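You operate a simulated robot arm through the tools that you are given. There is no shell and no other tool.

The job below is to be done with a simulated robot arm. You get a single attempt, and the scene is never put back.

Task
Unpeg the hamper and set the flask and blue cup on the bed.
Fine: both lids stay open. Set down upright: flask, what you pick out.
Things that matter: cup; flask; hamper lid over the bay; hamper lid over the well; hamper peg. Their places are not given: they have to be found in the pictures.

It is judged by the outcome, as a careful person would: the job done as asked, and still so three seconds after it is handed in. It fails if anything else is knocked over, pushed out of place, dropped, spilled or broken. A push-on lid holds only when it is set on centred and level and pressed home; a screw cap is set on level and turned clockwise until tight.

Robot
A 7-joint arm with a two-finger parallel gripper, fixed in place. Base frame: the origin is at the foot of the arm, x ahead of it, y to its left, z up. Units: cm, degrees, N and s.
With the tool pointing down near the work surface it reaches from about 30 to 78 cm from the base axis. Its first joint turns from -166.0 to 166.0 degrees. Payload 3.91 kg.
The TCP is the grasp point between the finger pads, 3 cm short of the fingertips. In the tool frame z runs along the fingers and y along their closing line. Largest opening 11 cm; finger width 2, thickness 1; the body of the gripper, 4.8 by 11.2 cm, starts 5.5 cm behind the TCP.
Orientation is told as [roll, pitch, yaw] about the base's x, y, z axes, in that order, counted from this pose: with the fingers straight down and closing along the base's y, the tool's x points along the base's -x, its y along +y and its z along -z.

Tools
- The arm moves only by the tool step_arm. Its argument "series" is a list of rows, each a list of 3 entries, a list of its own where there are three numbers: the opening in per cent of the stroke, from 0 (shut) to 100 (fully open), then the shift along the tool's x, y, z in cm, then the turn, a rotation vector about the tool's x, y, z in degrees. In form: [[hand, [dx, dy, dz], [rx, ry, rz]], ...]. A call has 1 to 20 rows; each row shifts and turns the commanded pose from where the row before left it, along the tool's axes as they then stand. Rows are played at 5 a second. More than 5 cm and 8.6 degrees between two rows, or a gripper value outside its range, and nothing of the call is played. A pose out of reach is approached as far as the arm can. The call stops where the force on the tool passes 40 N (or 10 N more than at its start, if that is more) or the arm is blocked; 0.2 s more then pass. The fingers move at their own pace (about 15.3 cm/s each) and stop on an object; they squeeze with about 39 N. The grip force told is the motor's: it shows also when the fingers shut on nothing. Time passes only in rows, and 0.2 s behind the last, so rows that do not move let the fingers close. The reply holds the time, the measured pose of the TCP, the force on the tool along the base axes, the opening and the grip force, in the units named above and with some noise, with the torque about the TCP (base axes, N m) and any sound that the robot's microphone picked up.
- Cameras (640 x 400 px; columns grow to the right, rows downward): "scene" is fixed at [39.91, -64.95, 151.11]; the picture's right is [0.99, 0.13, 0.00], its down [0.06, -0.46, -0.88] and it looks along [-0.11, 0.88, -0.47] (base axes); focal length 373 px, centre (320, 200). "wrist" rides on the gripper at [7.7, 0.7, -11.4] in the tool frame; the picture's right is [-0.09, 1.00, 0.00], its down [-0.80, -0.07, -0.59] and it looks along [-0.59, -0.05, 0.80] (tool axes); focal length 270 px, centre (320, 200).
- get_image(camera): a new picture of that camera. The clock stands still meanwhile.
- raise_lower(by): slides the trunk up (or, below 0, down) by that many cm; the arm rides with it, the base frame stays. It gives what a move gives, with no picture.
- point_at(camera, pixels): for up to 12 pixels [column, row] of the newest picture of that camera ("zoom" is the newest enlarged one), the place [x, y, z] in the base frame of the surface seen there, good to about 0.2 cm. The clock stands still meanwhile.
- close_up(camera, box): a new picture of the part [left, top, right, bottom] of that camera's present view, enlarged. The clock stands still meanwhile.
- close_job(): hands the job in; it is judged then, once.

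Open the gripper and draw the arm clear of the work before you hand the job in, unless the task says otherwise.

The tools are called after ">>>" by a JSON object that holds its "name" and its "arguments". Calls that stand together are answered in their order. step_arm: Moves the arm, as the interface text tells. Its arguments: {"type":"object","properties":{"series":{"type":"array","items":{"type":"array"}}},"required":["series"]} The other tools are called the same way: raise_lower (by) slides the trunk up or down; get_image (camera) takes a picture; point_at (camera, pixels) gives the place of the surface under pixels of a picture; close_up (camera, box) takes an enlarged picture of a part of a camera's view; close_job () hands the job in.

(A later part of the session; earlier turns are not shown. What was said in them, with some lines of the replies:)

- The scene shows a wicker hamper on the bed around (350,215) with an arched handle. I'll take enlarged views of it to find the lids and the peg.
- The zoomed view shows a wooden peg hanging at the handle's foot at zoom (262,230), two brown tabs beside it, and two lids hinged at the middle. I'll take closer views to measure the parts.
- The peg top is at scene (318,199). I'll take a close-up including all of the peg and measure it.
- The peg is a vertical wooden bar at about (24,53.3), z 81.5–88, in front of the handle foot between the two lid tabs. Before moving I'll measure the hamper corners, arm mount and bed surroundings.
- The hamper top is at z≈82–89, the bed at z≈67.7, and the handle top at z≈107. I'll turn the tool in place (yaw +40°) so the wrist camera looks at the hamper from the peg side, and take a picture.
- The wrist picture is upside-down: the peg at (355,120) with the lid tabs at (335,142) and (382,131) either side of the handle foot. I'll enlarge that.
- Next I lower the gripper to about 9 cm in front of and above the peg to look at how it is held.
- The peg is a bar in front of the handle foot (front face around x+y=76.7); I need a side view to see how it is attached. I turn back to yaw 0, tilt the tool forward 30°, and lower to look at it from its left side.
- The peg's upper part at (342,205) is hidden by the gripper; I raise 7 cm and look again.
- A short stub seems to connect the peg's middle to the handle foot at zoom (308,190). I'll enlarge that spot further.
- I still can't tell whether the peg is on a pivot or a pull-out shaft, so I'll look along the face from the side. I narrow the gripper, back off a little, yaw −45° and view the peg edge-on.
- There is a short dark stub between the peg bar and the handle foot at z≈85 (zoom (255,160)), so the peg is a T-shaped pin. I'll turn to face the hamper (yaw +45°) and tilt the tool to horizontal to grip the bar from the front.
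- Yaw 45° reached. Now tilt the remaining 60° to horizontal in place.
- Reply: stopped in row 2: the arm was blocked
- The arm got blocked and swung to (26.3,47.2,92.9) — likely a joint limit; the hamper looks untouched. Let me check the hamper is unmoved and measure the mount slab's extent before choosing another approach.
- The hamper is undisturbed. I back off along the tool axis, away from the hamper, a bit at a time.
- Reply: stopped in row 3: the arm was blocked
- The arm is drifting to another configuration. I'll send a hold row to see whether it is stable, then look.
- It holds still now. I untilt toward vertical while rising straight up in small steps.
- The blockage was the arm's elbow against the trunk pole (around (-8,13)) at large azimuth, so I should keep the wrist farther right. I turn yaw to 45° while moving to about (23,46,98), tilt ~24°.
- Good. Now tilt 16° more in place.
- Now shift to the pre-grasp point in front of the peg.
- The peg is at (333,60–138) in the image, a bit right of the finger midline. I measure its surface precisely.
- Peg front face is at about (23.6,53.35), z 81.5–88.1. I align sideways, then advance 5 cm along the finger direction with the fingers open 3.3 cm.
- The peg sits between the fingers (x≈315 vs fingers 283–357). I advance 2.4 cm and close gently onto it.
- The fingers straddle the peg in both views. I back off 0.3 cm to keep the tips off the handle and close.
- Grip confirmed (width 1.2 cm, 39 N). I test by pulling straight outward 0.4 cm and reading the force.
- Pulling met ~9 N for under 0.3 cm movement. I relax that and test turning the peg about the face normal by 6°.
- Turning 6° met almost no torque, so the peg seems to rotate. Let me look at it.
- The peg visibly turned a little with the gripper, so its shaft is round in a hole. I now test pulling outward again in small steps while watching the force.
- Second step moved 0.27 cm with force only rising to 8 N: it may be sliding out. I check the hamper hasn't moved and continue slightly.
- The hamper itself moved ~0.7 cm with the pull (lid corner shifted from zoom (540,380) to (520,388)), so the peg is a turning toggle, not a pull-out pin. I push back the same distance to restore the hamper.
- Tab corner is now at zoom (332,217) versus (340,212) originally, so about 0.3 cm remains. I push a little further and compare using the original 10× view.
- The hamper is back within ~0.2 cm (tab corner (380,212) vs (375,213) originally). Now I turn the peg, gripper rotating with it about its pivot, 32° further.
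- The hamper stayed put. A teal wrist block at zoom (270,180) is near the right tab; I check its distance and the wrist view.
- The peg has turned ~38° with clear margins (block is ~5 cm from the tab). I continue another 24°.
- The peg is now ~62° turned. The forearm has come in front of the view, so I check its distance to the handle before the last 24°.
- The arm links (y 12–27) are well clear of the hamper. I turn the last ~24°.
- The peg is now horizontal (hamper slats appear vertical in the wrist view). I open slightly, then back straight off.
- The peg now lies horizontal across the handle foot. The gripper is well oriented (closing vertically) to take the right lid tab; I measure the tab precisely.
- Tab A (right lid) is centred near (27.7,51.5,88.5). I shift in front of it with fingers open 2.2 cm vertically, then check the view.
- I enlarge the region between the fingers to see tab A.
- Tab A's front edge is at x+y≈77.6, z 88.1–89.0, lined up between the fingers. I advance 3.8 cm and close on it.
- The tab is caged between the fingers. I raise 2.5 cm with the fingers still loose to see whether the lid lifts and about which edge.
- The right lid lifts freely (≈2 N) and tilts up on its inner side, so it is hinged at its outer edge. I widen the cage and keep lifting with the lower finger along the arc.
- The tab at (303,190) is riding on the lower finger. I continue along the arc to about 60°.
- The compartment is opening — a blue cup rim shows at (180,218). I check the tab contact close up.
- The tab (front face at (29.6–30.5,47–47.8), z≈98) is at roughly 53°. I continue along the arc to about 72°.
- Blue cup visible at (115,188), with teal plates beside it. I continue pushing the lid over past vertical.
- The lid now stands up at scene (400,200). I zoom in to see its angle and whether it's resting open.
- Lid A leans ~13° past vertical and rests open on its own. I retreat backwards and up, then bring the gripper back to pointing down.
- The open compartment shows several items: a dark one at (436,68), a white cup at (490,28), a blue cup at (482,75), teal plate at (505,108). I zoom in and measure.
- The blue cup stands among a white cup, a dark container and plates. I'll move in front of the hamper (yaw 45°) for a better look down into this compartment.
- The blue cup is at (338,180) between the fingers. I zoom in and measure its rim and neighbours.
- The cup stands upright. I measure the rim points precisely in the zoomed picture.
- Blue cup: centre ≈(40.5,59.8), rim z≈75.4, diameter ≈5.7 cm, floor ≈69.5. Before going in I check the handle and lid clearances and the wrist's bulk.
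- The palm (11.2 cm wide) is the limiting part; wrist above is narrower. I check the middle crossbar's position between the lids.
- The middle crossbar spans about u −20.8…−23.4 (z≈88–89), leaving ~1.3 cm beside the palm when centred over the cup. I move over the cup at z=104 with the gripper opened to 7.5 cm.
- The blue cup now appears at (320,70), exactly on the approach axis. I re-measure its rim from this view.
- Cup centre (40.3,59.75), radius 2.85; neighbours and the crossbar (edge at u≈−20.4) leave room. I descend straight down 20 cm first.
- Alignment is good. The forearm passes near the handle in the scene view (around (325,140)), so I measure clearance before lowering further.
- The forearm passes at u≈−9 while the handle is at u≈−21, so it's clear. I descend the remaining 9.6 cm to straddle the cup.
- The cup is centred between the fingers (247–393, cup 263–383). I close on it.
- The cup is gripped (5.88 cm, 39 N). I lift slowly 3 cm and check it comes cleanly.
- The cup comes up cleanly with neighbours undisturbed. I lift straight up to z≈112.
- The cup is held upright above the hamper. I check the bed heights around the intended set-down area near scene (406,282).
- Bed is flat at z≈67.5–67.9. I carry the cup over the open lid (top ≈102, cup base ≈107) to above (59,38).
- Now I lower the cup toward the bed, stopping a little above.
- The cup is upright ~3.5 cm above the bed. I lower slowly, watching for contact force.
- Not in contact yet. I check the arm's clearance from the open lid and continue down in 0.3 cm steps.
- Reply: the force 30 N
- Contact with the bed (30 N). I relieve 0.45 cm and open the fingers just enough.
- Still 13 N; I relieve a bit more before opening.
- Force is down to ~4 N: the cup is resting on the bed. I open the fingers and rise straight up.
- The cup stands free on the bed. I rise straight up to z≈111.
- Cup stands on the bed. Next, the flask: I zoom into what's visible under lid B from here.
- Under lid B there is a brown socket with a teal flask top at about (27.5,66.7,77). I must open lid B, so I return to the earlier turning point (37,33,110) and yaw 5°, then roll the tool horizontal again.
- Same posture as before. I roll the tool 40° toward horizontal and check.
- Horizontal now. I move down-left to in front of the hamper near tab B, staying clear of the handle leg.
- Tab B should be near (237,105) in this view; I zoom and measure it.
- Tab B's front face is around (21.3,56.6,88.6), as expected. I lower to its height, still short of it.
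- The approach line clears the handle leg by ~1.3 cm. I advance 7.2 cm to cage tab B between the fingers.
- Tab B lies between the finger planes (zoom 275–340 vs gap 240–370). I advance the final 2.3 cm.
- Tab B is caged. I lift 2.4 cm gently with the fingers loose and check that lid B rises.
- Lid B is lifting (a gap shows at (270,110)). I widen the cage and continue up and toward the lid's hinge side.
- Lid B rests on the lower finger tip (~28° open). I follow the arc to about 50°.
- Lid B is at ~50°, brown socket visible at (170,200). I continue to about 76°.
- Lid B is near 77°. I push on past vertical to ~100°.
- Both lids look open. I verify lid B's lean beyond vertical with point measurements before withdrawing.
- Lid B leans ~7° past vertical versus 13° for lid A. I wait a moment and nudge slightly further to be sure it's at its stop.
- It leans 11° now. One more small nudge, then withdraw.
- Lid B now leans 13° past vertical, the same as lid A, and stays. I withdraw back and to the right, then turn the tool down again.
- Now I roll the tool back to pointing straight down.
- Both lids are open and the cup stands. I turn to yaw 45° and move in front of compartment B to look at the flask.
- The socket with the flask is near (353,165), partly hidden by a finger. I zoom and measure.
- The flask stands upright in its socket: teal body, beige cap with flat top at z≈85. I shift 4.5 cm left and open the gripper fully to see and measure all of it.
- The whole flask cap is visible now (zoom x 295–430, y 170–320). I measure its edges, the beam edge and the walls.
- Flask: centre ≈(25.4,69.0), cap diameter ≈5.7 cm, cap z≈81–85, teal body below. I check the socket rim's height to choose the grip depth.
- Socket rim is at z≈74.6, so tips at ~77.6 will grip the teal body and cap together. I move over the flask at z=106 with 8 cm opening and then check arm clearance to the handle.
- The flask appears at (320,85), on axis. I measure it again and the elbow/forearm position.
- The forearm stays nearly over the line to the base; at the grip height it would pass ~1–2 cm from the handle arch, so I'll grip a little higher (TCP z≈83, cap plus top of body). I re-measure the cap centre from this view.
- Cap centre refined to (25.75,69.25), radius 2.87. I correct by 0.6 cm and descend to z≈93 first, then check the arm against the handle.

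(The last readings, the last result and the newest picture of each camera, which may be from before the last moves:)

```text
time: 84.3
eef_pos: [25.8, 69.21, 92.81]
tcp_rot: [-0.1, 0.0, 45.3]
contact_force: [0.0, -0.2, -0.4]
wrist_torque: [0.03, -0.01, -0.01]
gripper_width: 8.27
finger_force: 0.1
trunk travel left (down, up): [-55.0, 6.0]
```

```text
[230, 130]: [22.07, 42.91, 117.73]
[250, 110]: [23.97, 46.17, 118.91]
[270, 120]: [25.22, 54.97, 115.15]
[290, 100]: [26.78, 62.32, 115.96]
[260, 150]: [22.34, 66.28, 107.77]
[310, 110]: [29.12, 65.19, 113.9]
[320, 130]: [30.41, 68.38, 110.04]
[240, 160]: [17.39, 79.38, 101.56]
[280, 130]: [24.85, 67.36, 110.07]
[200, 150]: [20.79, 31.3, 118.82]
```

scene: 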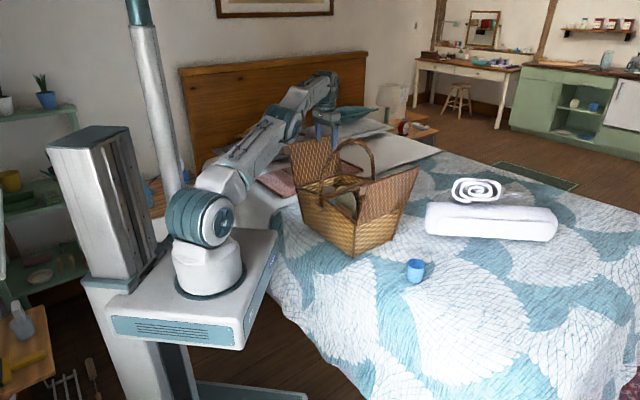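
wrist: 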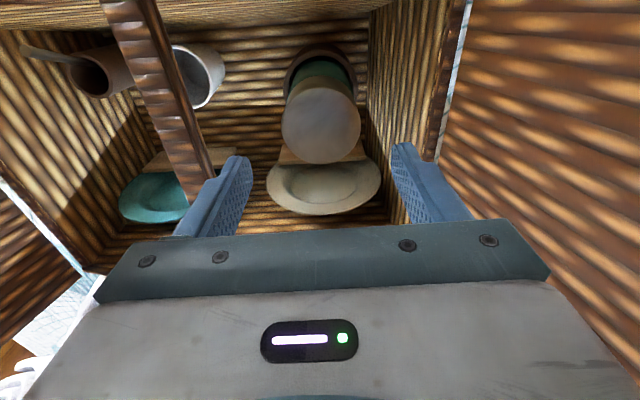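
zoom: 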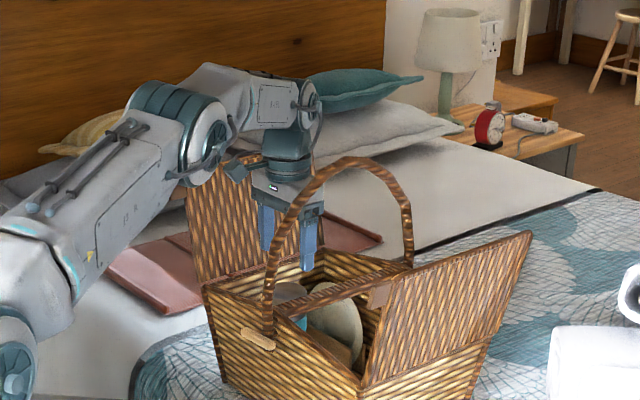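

Clearances look fine (forearm ~2.5 cm from the arch at grip height). The flask top is centred at (321,125). I descend the remaining 9.8 cm.

>>> {"name": "step_arm", "arguments": {"series": [[75, [0, 0, 3.3], [0, 0, 0]], [75, [0, 0, 3.3], [0, 0, 0]], [75, [0, 0, 3.2], [0, 0, 0]], [75, [0, 0, 0], [0, 0, 0]]]}}

>>> {"name": "get_image", "arguments": {"camera": "wrist"}}

>>> {"name": "close_up", "arguments": {"camera": "scene", "box": [240, 80, 440, 230]}}

```text
time: 85.3
eef_pos: [25.96, 69.17, 83.06]
tcp_rot: [-0.1, 0.0, 45.2]
contact_force: [0.1, -0.4, -0.7]
wrist_torque: [-0.03, 0.03, 0.01]
gripper_width: 8.23
finger_force: 0.1
trunk travel left (down, up): [-55.0, 6.0]
```

```text
taken
```

wrist: 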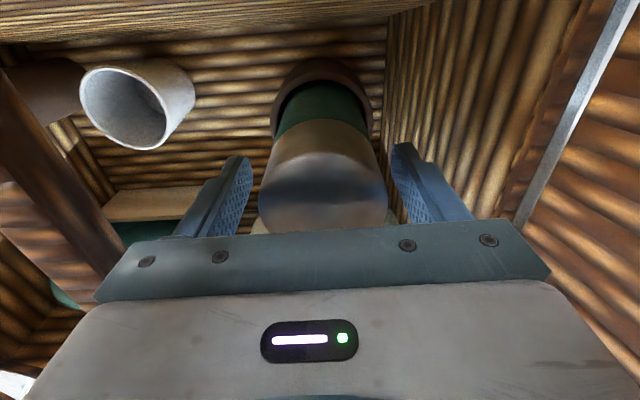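

```text
2.67 times, centred on (340, 155) of scene
```

zoom: 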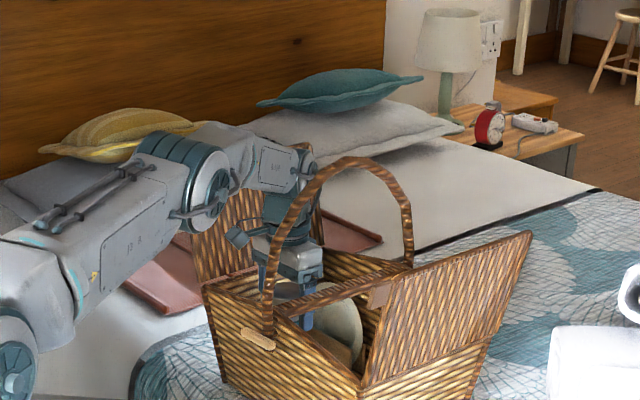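

The flask cap is centred between the fingers (260–385 within 250–393). I close on it.

>>> {"name": "step_arm", "arguments": {"series": [[62, [0, 0, 0], [0, 0, 0]], [52, [0, 0, 0], [0, 0, 0]], [42, [0, 0, 0], [0, 0, 0]], [38, [0, 0, 0], [0, 0, 0]], [38, [0, 0, 0], [0, 0, 0]]]}}

>>> {"name": "get_image", "arguments": {"camera": "wrist"}}

```text
time: 86.5
eef_pos: [25.88, 68.98, 82.93]
tcp_rot: [-0.1, 0.0, 45.3]
contact_force: [-0.8, 0.5, 2.1]
wrist_torque: [-0.01, 0.0, -0.01]
gripper_width: 6.11
finger_force: 39.1
trunk travel left (down, up): [-55.0, 6.0]
```

```text
taken
```

wrist: 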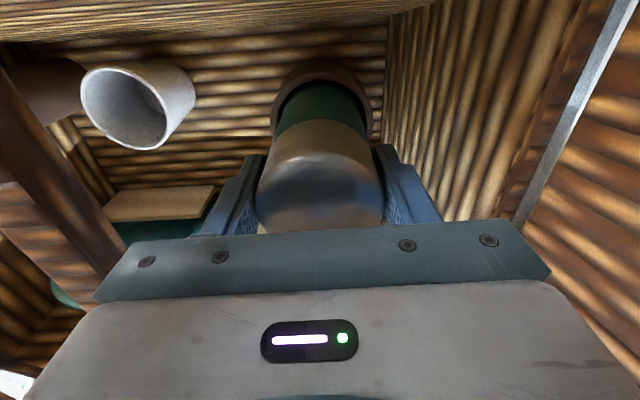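

Gripped (6.1 cm, 39 N). I lift 1.5 cm slowly to check weight and that the hamper does not follow.

>>> {"name": "step_arm", "arguments": {"series": [[38, [0, 0, -0.5], [0, 0, 0]], [38, [0, 0, -1.0], [0, 0, 0]], [38, [0, 0, 0], [0, 0, 0]]]}}

>>> {"name": "get_image", "arguments": {"camera": "wrist"}}

```text
time: 87.3
eef_pos: [25.8, 68.98, 84.38]
tcp_rot: [-0.1, 0.0, 45.3]
contact_force: [0.3, 0.2, -3.2]
wrist_torque: [0.0, 0.0, 0.0]
gripper_width: 6.12
finger_force: 38.6
trunk travel left (down, up): [-55.0, 6.0]
```

```text
taken
```

wrist: 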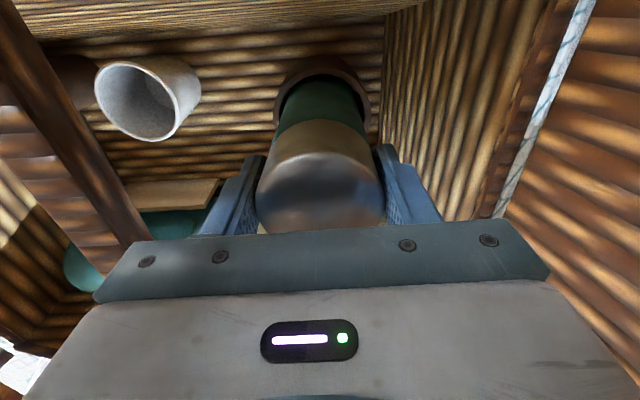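

The flask rises freely (~3 N). I lift straight up to z≈106.

>>> {"name": "step_arm", "arguments": {"series": [[38, [0, 0, -3.6], [0, 0, 0]], [38, [0, 0, -3.6], [0, 0, 0]], [38, [0, 0, -3.6], [0, 0, 0]], [38, [0, 0, -3.6], [0, 0, 0]], [38, [0, 0, -3.6], [0, 0, 0]], [38, [0, 0, -3.6], [0, 0, 0]], [38, [0, 0, 0], [0, 0, 0]]]}}

>>> {"name": "get_image", "arguments": {"camera": "wrist"}}

>>> {"name": "close_up", "arguments": {"camera": "scene", "box": [240, 60, 440, 230]}}

```text
time: 88.9
eef_pos: [25.78, 68.91, 105.95]
tcp_rot: [-0.2, -0.1, 45.3]
contact_force: [-0.3, -0.2, -4.5]
wrist_torque: [-0.03, 0.01, 0.03]
gripper_width: 6.09
finger_force: 39.1
trunk travel left (down, up): [-55.0, 6.0]
```

```text
taken
```

wrist: 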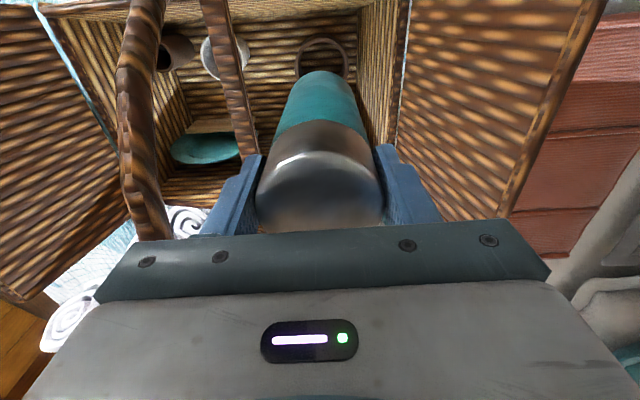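

```text
2.35 times, centred on (340, 145) of scene
```

zoom: 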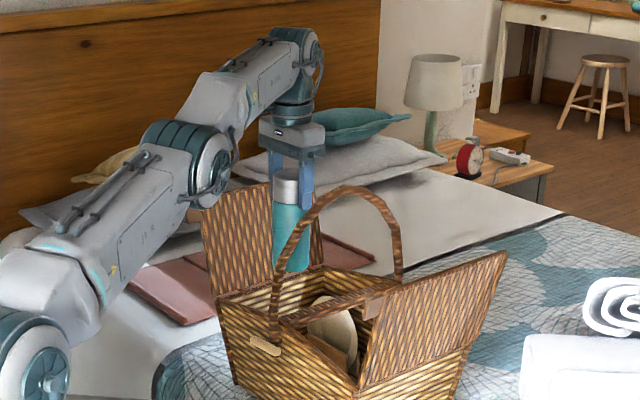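

The flask hangs clear, bottom near zoom (292,268). I measure its bottom height.

>>> {"name": "point_at", "arguments": {"camera": "zoom", "pixels": [[290, 265], [290, 268], [290, 240], [288, 180], [283, 262], [300, 255], [322, 265], [270, 340]]}}

```text
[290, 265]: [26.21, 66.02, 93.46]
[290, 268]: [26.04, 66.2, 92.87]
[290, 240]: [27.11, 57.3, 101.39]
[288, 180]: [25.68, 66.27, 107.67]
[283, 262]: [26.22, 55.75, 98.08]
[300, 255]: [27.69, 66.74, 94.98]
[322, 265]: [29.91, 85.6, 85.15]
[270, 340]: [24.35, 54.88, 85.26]
```

Flask bottom is at z≈92.4, above the front wall (87). I carry it straight out over the front wall, keeping left of the handle.

>>> {"name": "step_arm", "arguments": {"series": [[38, [3.2, -0.6, 0], [0, 0, 0]], [38, [3.2, -0.6, 0], [0, 0, 0]], [38, [3.2, -0.6, 0], [0, 0, 0]], [38, [3.2, -0.6, 0], [0, 0, 0]], [38, [3.2, -0.6, 0], [0, 0, 0]], [38, [0, 0, 0], [0, 0, 0]]]}}

>>> {"name": "get_image", "arguments": {"camera": "scene"}}

```text
time: 90.3
eef_pos: [16.64, 55.66, 105.91]
tcp_rot: [-0.1, 0.0, 45.2]
contact_force: [-0.4, -0.9, -4.3]
wrist_torque: [-0.03, 0.01, -0.01]
gripper_width: 6.13
finger_force: 38.5
trunk travel left (down, up): [-55.0, 6.0]
```

```text
taken
```

scene: 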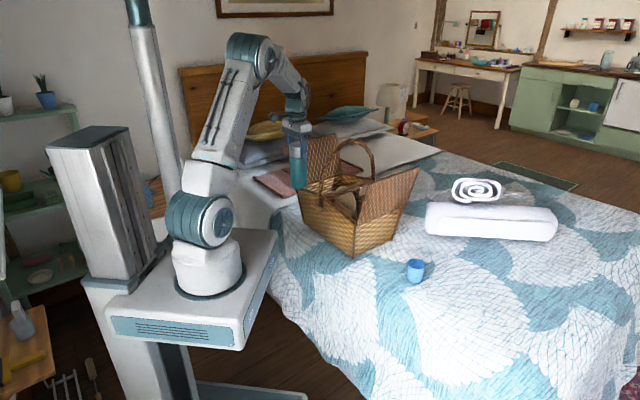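

Clear of the hamper front. I swing around in front of the handle and lid A toward the bed area right of the hamper.

>>> {"name": "step_arm", "arguments": {"series": [[38, [2.3, -3.8, 0], [0, 0, 0]], [38, [2.3, -3.8, 0], [0, 0, 0]], [38, [0.07, -4, 0], [0, 0, 0]], [38, [0.07, -4, 0], [0, 0, 0]], [38, [0.07, -4, 0], [0, 0, 0]], [38, [0.07, -4, 0], [0, 0, 0]], [38, [0.07, -4, 0], [0, 0, 0]], [38, [0.07, -4, 0], [0, 0, 0]], [38, [0.07, -4, 0], [0, 0, 0]], [38, [0, 0, 0], [0, 0, 0]]]}}

>>> {"name": "get_image", "arguments": {"camera": "scene"}}

```text
time: 92.5
eef_pos: [38.4, 27.12, 106.21]
tcp_rot: [-0.1, 0.0, 45.3]
contact_force: [-0.8, 0.1, -3.3]
wrist_torque: [-0.01, -0.02, -0.02]
gripper_width: 6.11
finger_force: 38.8
trunk travel left (down, up): [-55.0, 6.0]
```

```text
taken
```

scene: 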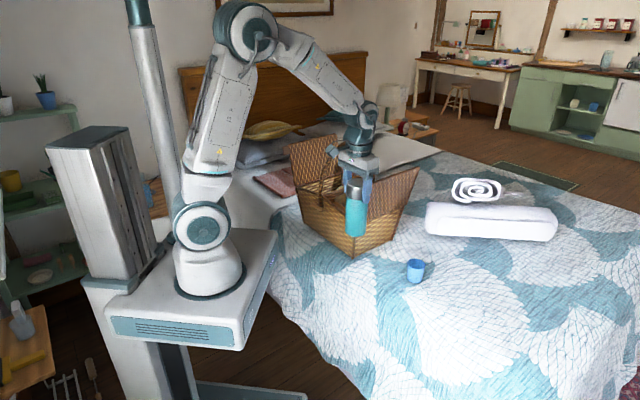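

Flask held upright, well in front of the lid. I continue to above (64,28).

>>> {"name": "step_arm", "arguments": {"series": [[38, [-2.71, -2.5, 0], [0, 0, 0]], [38, [-2.71, -2.5, 0], [0, 0, 0]], [38, [-2.71, -2.5, 0], [0, 0, 0]], [38, [-2.71, -2.5, 0], [0, 0, 0]], [38, [-2.71, -2.5, 0], [0, 0, 0]], [38, [-2.71, -2.5, 0], [0, 0, 0]], [38, [-2.71, -2.5, 0], [0, 0, 0]], [38, [0, 0, 0], [0, 0, 0]]]}}

>>> {"name": "get_image", "arguments": {"camera": "scene"}}

```text
time: 94.3
eef_pos: [64.31, 28.09, 106.29]
tcp_rot: [-0.1, 0.0, 45.3]
contact_force: [-0.1, -0.4, -4.6]
wrist_torque: [-0.01, -0.01, 0.03]
gripper_width: 6.11
finger_force: 38.9
trunk travel left (down, up): [-55.0, 6.0]
```

```text
taken
```

scene: 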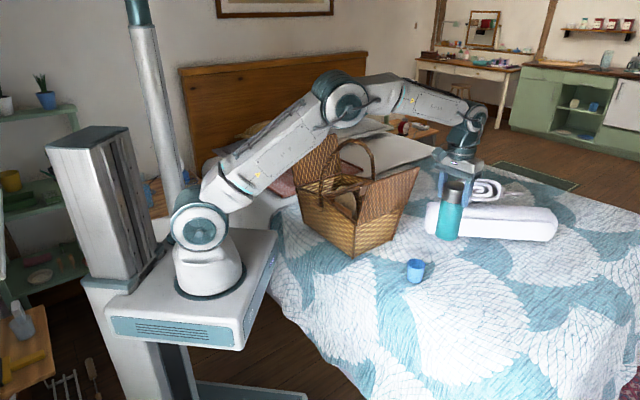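

Now I lower toward the bed, stopping about 1.5 cm above.

>>> {"name": "step_arm", "arguments": {"series": [[38, [0, 0, 3.9], [0, 0, 0]], [38, [0, 0, 3.9], [0, 0, 0]], [38, [0, 0, 3.9], [0, 0, 0]], [38, [0, 0, 3.9], [0, 0, 0]], [38, [0, 0, 3.9], [0, 0, 0]], [38, [0, 0, 3.9], [0, 0, 0]], [38, [0, 0, 0], [0, 0, 0]]]}}

>>> {"name": "close_up", "arguments": {"camera": "scene", "box": [370, 200, 490, 310]}}

```text
time: 95.9
eef_pos: [64.3, 28.08, 82.82]
tcp_rot: [-0.1, -0.1, 45.3]
contact_force: [0.4, 0.3, -3.8]
wrist_torque: [-0.03, 0.02, -0.02]
gripper_width: 6.1
finger_force: 39.0
trunk travel left (down, up): [-55.0, 6.0]
```

```text
3.64 times, centred on (430, 255) of scene
```

zoom: 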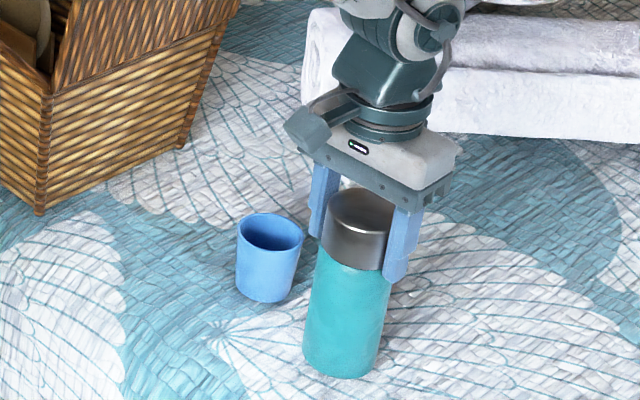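

The flask hangs upright ~1.5 cm above the bed. I lower 1.1 cm, then in small steps.

>>> {"name": "step_arm", "arguments": {"series": [[38, [0, 0, 0.6], [0, 0, 0]], [38, [0, 0, 0.5], [0, 0, 0]], [38, [0, 0, 0], [0, 0, 0]]]}}

>>> {"name": "step_arm", "arguments": {"series": [[38, [0, 0, 0.2], [0, 0, 0]], [38, [0, 0, 0], [0, 0, 0]]]}}

```text
time: 96.7
eef_pos: [64.4, 28.0, 81.95]
tcp_rot: [-0.2, -0.2, 45.2]
contact_force: [-1.4, -0.2, 11.4]
wrist_torque: [-0.47, 0.04, -0.04]
gripper_width: 6.13
finger_force: 38.6
trunk travel left (down, up): [-55.0, 6.0]
```

```text
time: 97.3
eef_pos: [64.27, 28.11, 81.97]
tcp_rot: [-0.2, -0.5, 45.3]
contact_force: [1.4, 1.1, 29.8]
wrist_torque: [-0.22, 0.31, 0.03]
gripper_width: 6.14
finger_force: 39.4
trunk travel left (down, up): [-55.0, 6.0]
```

The flask is on the bed (30 N now). I relieve the load before opening.

>>> {"name": "step_arm", "arguments": {"series": [[38, [0, 0, -0.25], [0, 0, 0]], [38, [0, 0, 0], [0, 0, 0]]]}}

```text
time: 97.9
eef_pos: [64.31, 28.0, 82.04]
tcp_rot: [-0.2, -0.4, 45.4]
contact_force: [8.1, 4.1, 23.1]
wrist_torque: [0.65, -0.86, -0.01]
gripper_width: 6.12
finger_force: 39.1
trunk travel left (down, up): [-55.0, 6.0]
```

>>> {"name": "step_arm", "arguments": {"series": [[38, [0, 0, -0.25], [0, 0, 0]], [38, [0, 0, 0], [0, 0, 0]]]}}

```text
time: 98.5
eef_pos: [64.19, 27.97, 81.98]
tcp_rot: [-0.1, 0.1, 45.2]
contact_force: [5.0, 4.1, 9.3]
wrist_torque: [0.58, -0.7, -0.01]
gripper_width: 6.12
finger_force: 38.8
trunk travel left (down, up): [-55.0, 6.0]
```

Still 9 N vertical; a little more relief before opening.

>>> {"name": "step_arm", "arguments": {"series": [[38, [0, 0, -0.1], [0, 0, 0]], [38, [0, 0, 0], [0, 0, 0]]]}}

>>> {"name": "get_image", "arguments": {"camera": "wrist"}}

```text
time: 99.1
eef_pos: [64.19, 27.95, 82.04]
tcp_rot: [0.0, 0.3, 45.3]
contact_force: [-1.3, 1.2, -1.5]
wrist_torque: [0.16, -0.01, 0.01]
gripper_width: 6.1
finger_force: 38.9
trunk travel left (down, up): [-55.0, 6.0]
```

```text
taken
```

wrist: 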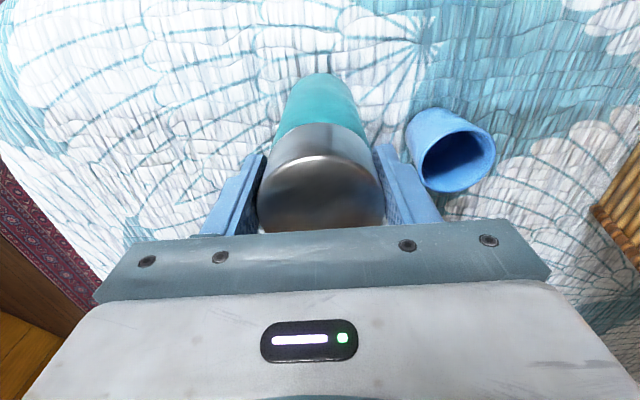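

Nearly zero load. I open the fingers slowly (tips are above the cup's rim height) and watch the flask.

>>> {"name": "step_arm", "arguments": {"series": [[54, [0, 0, 0], [0, 0, 0]], [60, [0, 0, 0], [0, 0, 0]], [70, [0, 0, 0], [0, 0, 0]], [78, [0, 0, 0], [0, 0, 0]], [78, [0, 0, 0], [0, 0, 0]]]}}

>>> {"name": "close_up", "arguments": {"camera": "scene", "box": [370, 200, 490, 310]}}

>>> {"name": "get_image", "arguments": {"camera": "wrist"}}

```text
time: 100.3
eef_pos: [64.33, 28.03, 82.1]
tcp_rot: [0.0, -0.1, 45.3]
contact_force: [0.4, 0.2, -0.5]
wrist_torque: [0.03, -0.01, -0.04]
gripper_width: 8.59
finger_force: 0.1
trunk travel left (down, up): [-55.0, 6.0]
```

```text
3.64 times, centred on (430, 255) of scene
```

zoom: 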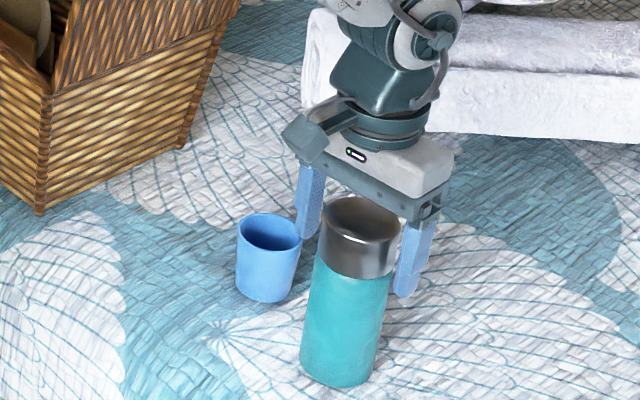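

```text
taken
```

wrist: 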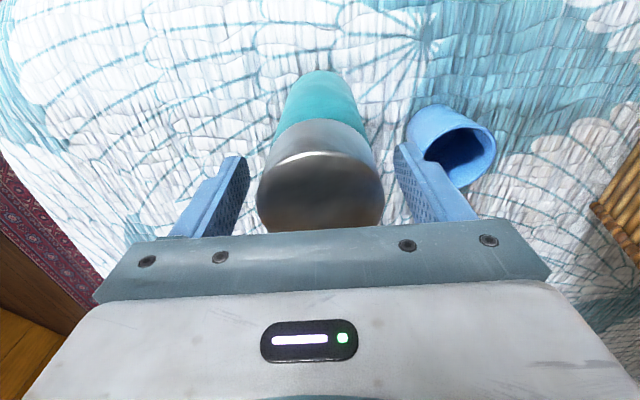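

The flask stands on its own beside the cup. I rise straight up clear of it.

>>> {"name": "step_arm", "arguments": {"series": [[78, [0, 0, -1.5], [0, 0, 0]], [78, [0, 0, -3], [0, 0, 0]], [78, [0, 0, -4], [0, 0, 0]], [78, [0, 0, -4], [0, 0, 0]], [78, [0, 0, -4], [0, 0, 0]], [78, [0, 0, -4], [0, 0, 0]], [78, [0, 0, -4], [0, 0, 0]], [78, [0, 0, -4], [0, 0, 0]], [78, [0, 0, 0], [0, 0, 0]]]}}

>>> {"name": "get_image", "arguments": {"camera": "scene"}}

>>> {"name": "get_image", "arguments": {"camera": "wrist"}}

```text
time: 102.3
eef_pos: [64.28, 28.04, 110.64]
tcp_rot: [-0.2, 0.1, 45.3]
contact_force: [0.2, 0.1, 0.7]
wrist_torque: [-0.03, 0.02, 0.02]
gripper_width: 8.57
finger_force: 0.1
trunk travel left (down, up): [-55.0, 6.0]
```

```text
taken
```

scene: 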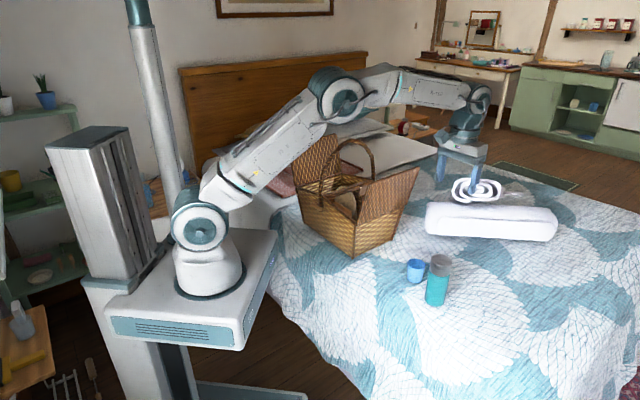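

```text
taken
```

wrist: 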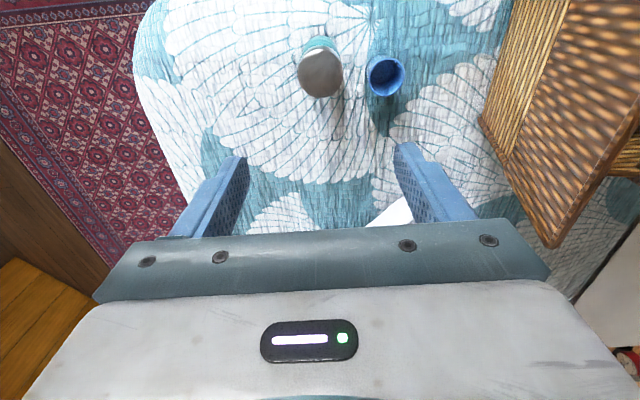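

Flask and cup both stand upright on the bed. I retract the arm toward the base, then compare the hamper's position with the start.

>>> {"name": "step_arm", "arguments": {"series": [[78, [4, -1, -1], [0, 0, 0]], [78, [4, -1, -1], [0, 0, 0]], [78, [4, -1, -1], [0, 0, 0]], [78, [4, -1, -1], [0, 0, 0]], [78, [4, -1, -1], [0, 0, 0]], [78, [0, 0, 0], [0, 0, 0]], [78, [0, 0, 0], [0, 0, 0]]]}}

>>> {"name": "get_image", "arguments": {"camera": "scene"}}

>>> {"name": "close_up", "arguments": {"camera": "scene", "box": [240, 120, 440, 270]}}

```text
time: 103.9
eef_pos: [53.58, 10.27, 115.69]
tcp_rot: [-0.1, 0.0, 45.3]
contact_force: [0.0, -0.4, -0.2]
wrist_torque: [0.0, -0.01, 0.01]
gripper_width: 8.6
finger_force: 0.1
trunk travel left (down, up): [-55.0, 6.0]
```

```text
taken
```

scene: 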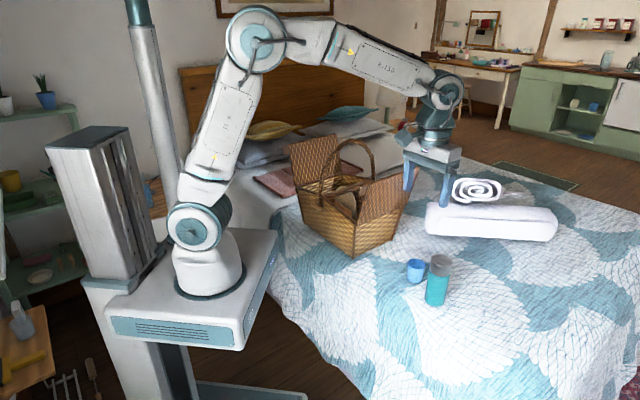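

```text
2.67 times, centred on (340, 195) of scene
```

zoom: 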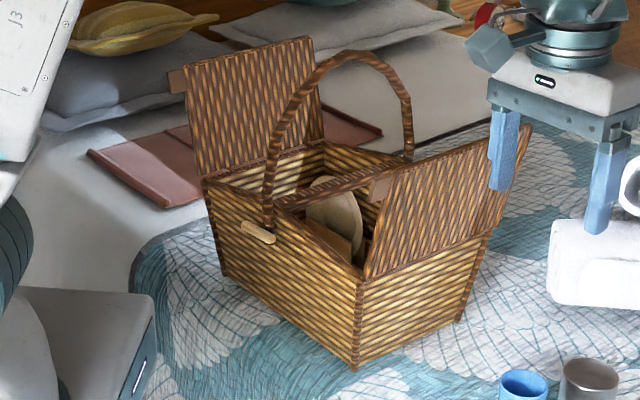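

The hamper looks in place with peg horizontal and both lids open. I compare with the original 10× view for displacement and check the flask/cup stance.

>>> {"name": "close_up", "arguments": {"camera": "scene", "box": [295, 180, 359, 220]}}

>>> {"name": "close_up", "arguments": {"camera": "scene", "box": [380, 240, 476, 320]}}

```text
10.00 times, centred on (327, 200) of scene
```

zoom: 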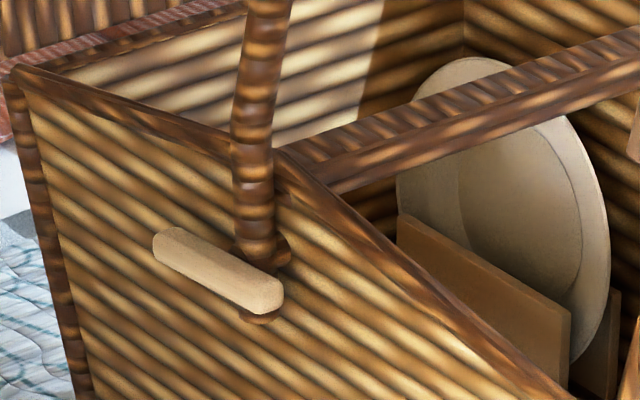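

```text
5.00 times, centred on (428, 280) of scene
```

zoom: 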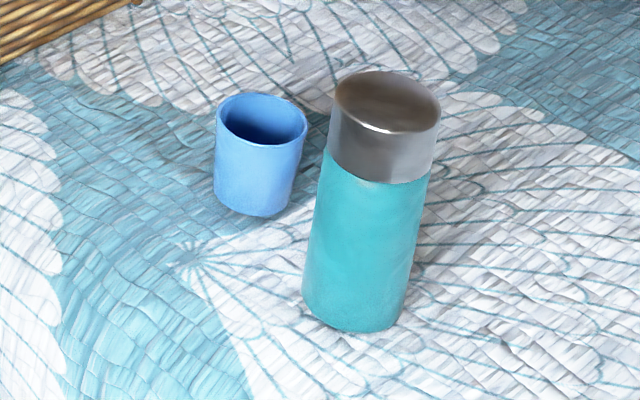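

The hamper may have shifted slightly (handle foot at zoom (258,320) vs (272,328) originally). I re-query the same pixels measured at the start to quantify it.

>>> {"name": "point_at", "arguments": {"camera": "scene", "pixels": [[324, 224], [305, 223], [355, 257], [353, 258], [340, 240], [345, 225], [312, 215], [330, 230], [360, 245], [375, 240], [308, 227], [350, 250]]}}

>>> {"name": "close_up", "arguments": {"camera": "scene", "box": [330, 230, 394, 270]}}

```text
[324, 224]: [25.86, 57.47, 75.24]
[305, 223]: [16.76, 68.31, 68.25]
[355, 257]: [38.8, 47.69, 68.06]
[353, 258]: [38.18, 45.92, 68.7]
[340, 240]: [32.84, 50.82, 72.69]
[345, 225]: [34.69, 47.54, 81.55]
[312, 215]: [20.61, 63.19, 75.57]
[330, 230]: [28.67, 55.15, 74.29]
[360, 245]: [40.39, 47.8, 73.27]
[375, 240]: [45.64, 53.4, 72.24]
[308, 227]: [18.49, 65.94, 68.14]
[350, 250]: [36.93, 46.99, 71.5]
```

```text
10.00 times, centred on (362, 250) of scene
```

zoom: 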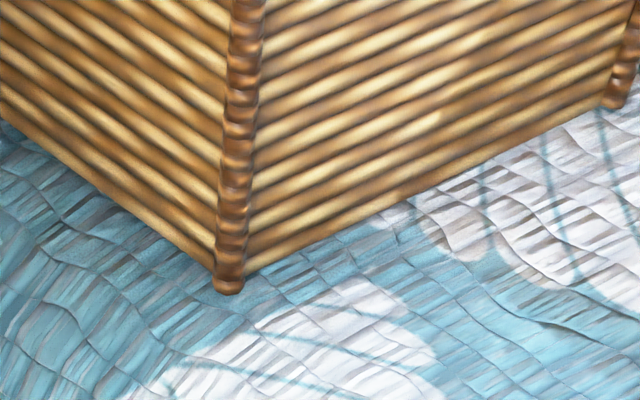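

The face is within a few millimetres of where it began (e.g. pixel (324,224): 25.9,57.5 vs 26.0,57.8). The peg is turned, both lids rest open, and the flask and blue cup stand upright on the bed with the arm clear. One last look before handing in.

>>> {"name": "step_arm", "arguments": {"series": [[78, [0, 0, 0], [0, 0, 0]], [78, [0, 0, 0], [0, 0, 0]], [78, [0, 0, 0], [0, 0, 0]]]}}

>>> {"name": "close_up", "arguments": {"camera": "scene", "box": [270, 120, 490, 320]}}

```text
time: 104.7
eef_pos: [53.65, 10.29, 115.67]
tcp_rot: [-0.1, -0.1, 45.4]
contact_force: [-0.4, -0.1, -0.3]
wrist_torque: [0.03, 0.01, 0.01]
gripper_width: 8.58
finger_force: 0.1
trunk travel left (down, up): [-55.0, 6.0]
```

```text
2.00 times, centred on (380, 220) of scene
```

zoom: 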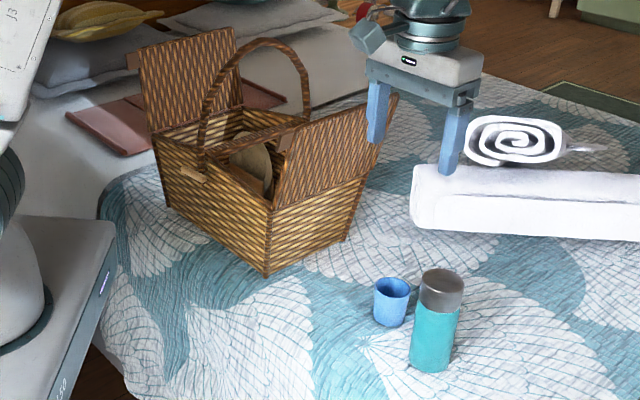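

Everything is stable: the peg is turned, both lids are open, the cup and flask are upright on the bed, and the gripper is open and clear. I hand the job in.

>>> {"name": "close_job", "arguments": {}}

```text
The job is handed in.
```

The hamper is unpegged, both lids are resting open, and the flask and blue cup are standing upright on the bed, side by side to the right of the hamper. The arm is clear with its gripper open, and I've handed the job in.

- **Hamper moved slightly:** while testing how the peg worked, I pulled on it and dragged the hamper about 0.7 cm. I pushed it back, but it ended up a few millimetres off. The front corner sits roughly half a centimetre from where it started.
- **Arm blocked once:** early on, a joint was blocked, probably by the trunk pole, and the gripper swung about 13 cm. It didn't touch anything.
- **Other contents:** the white cup, dark container and plates are still in the hamper and looked undisturbed in the pictures.
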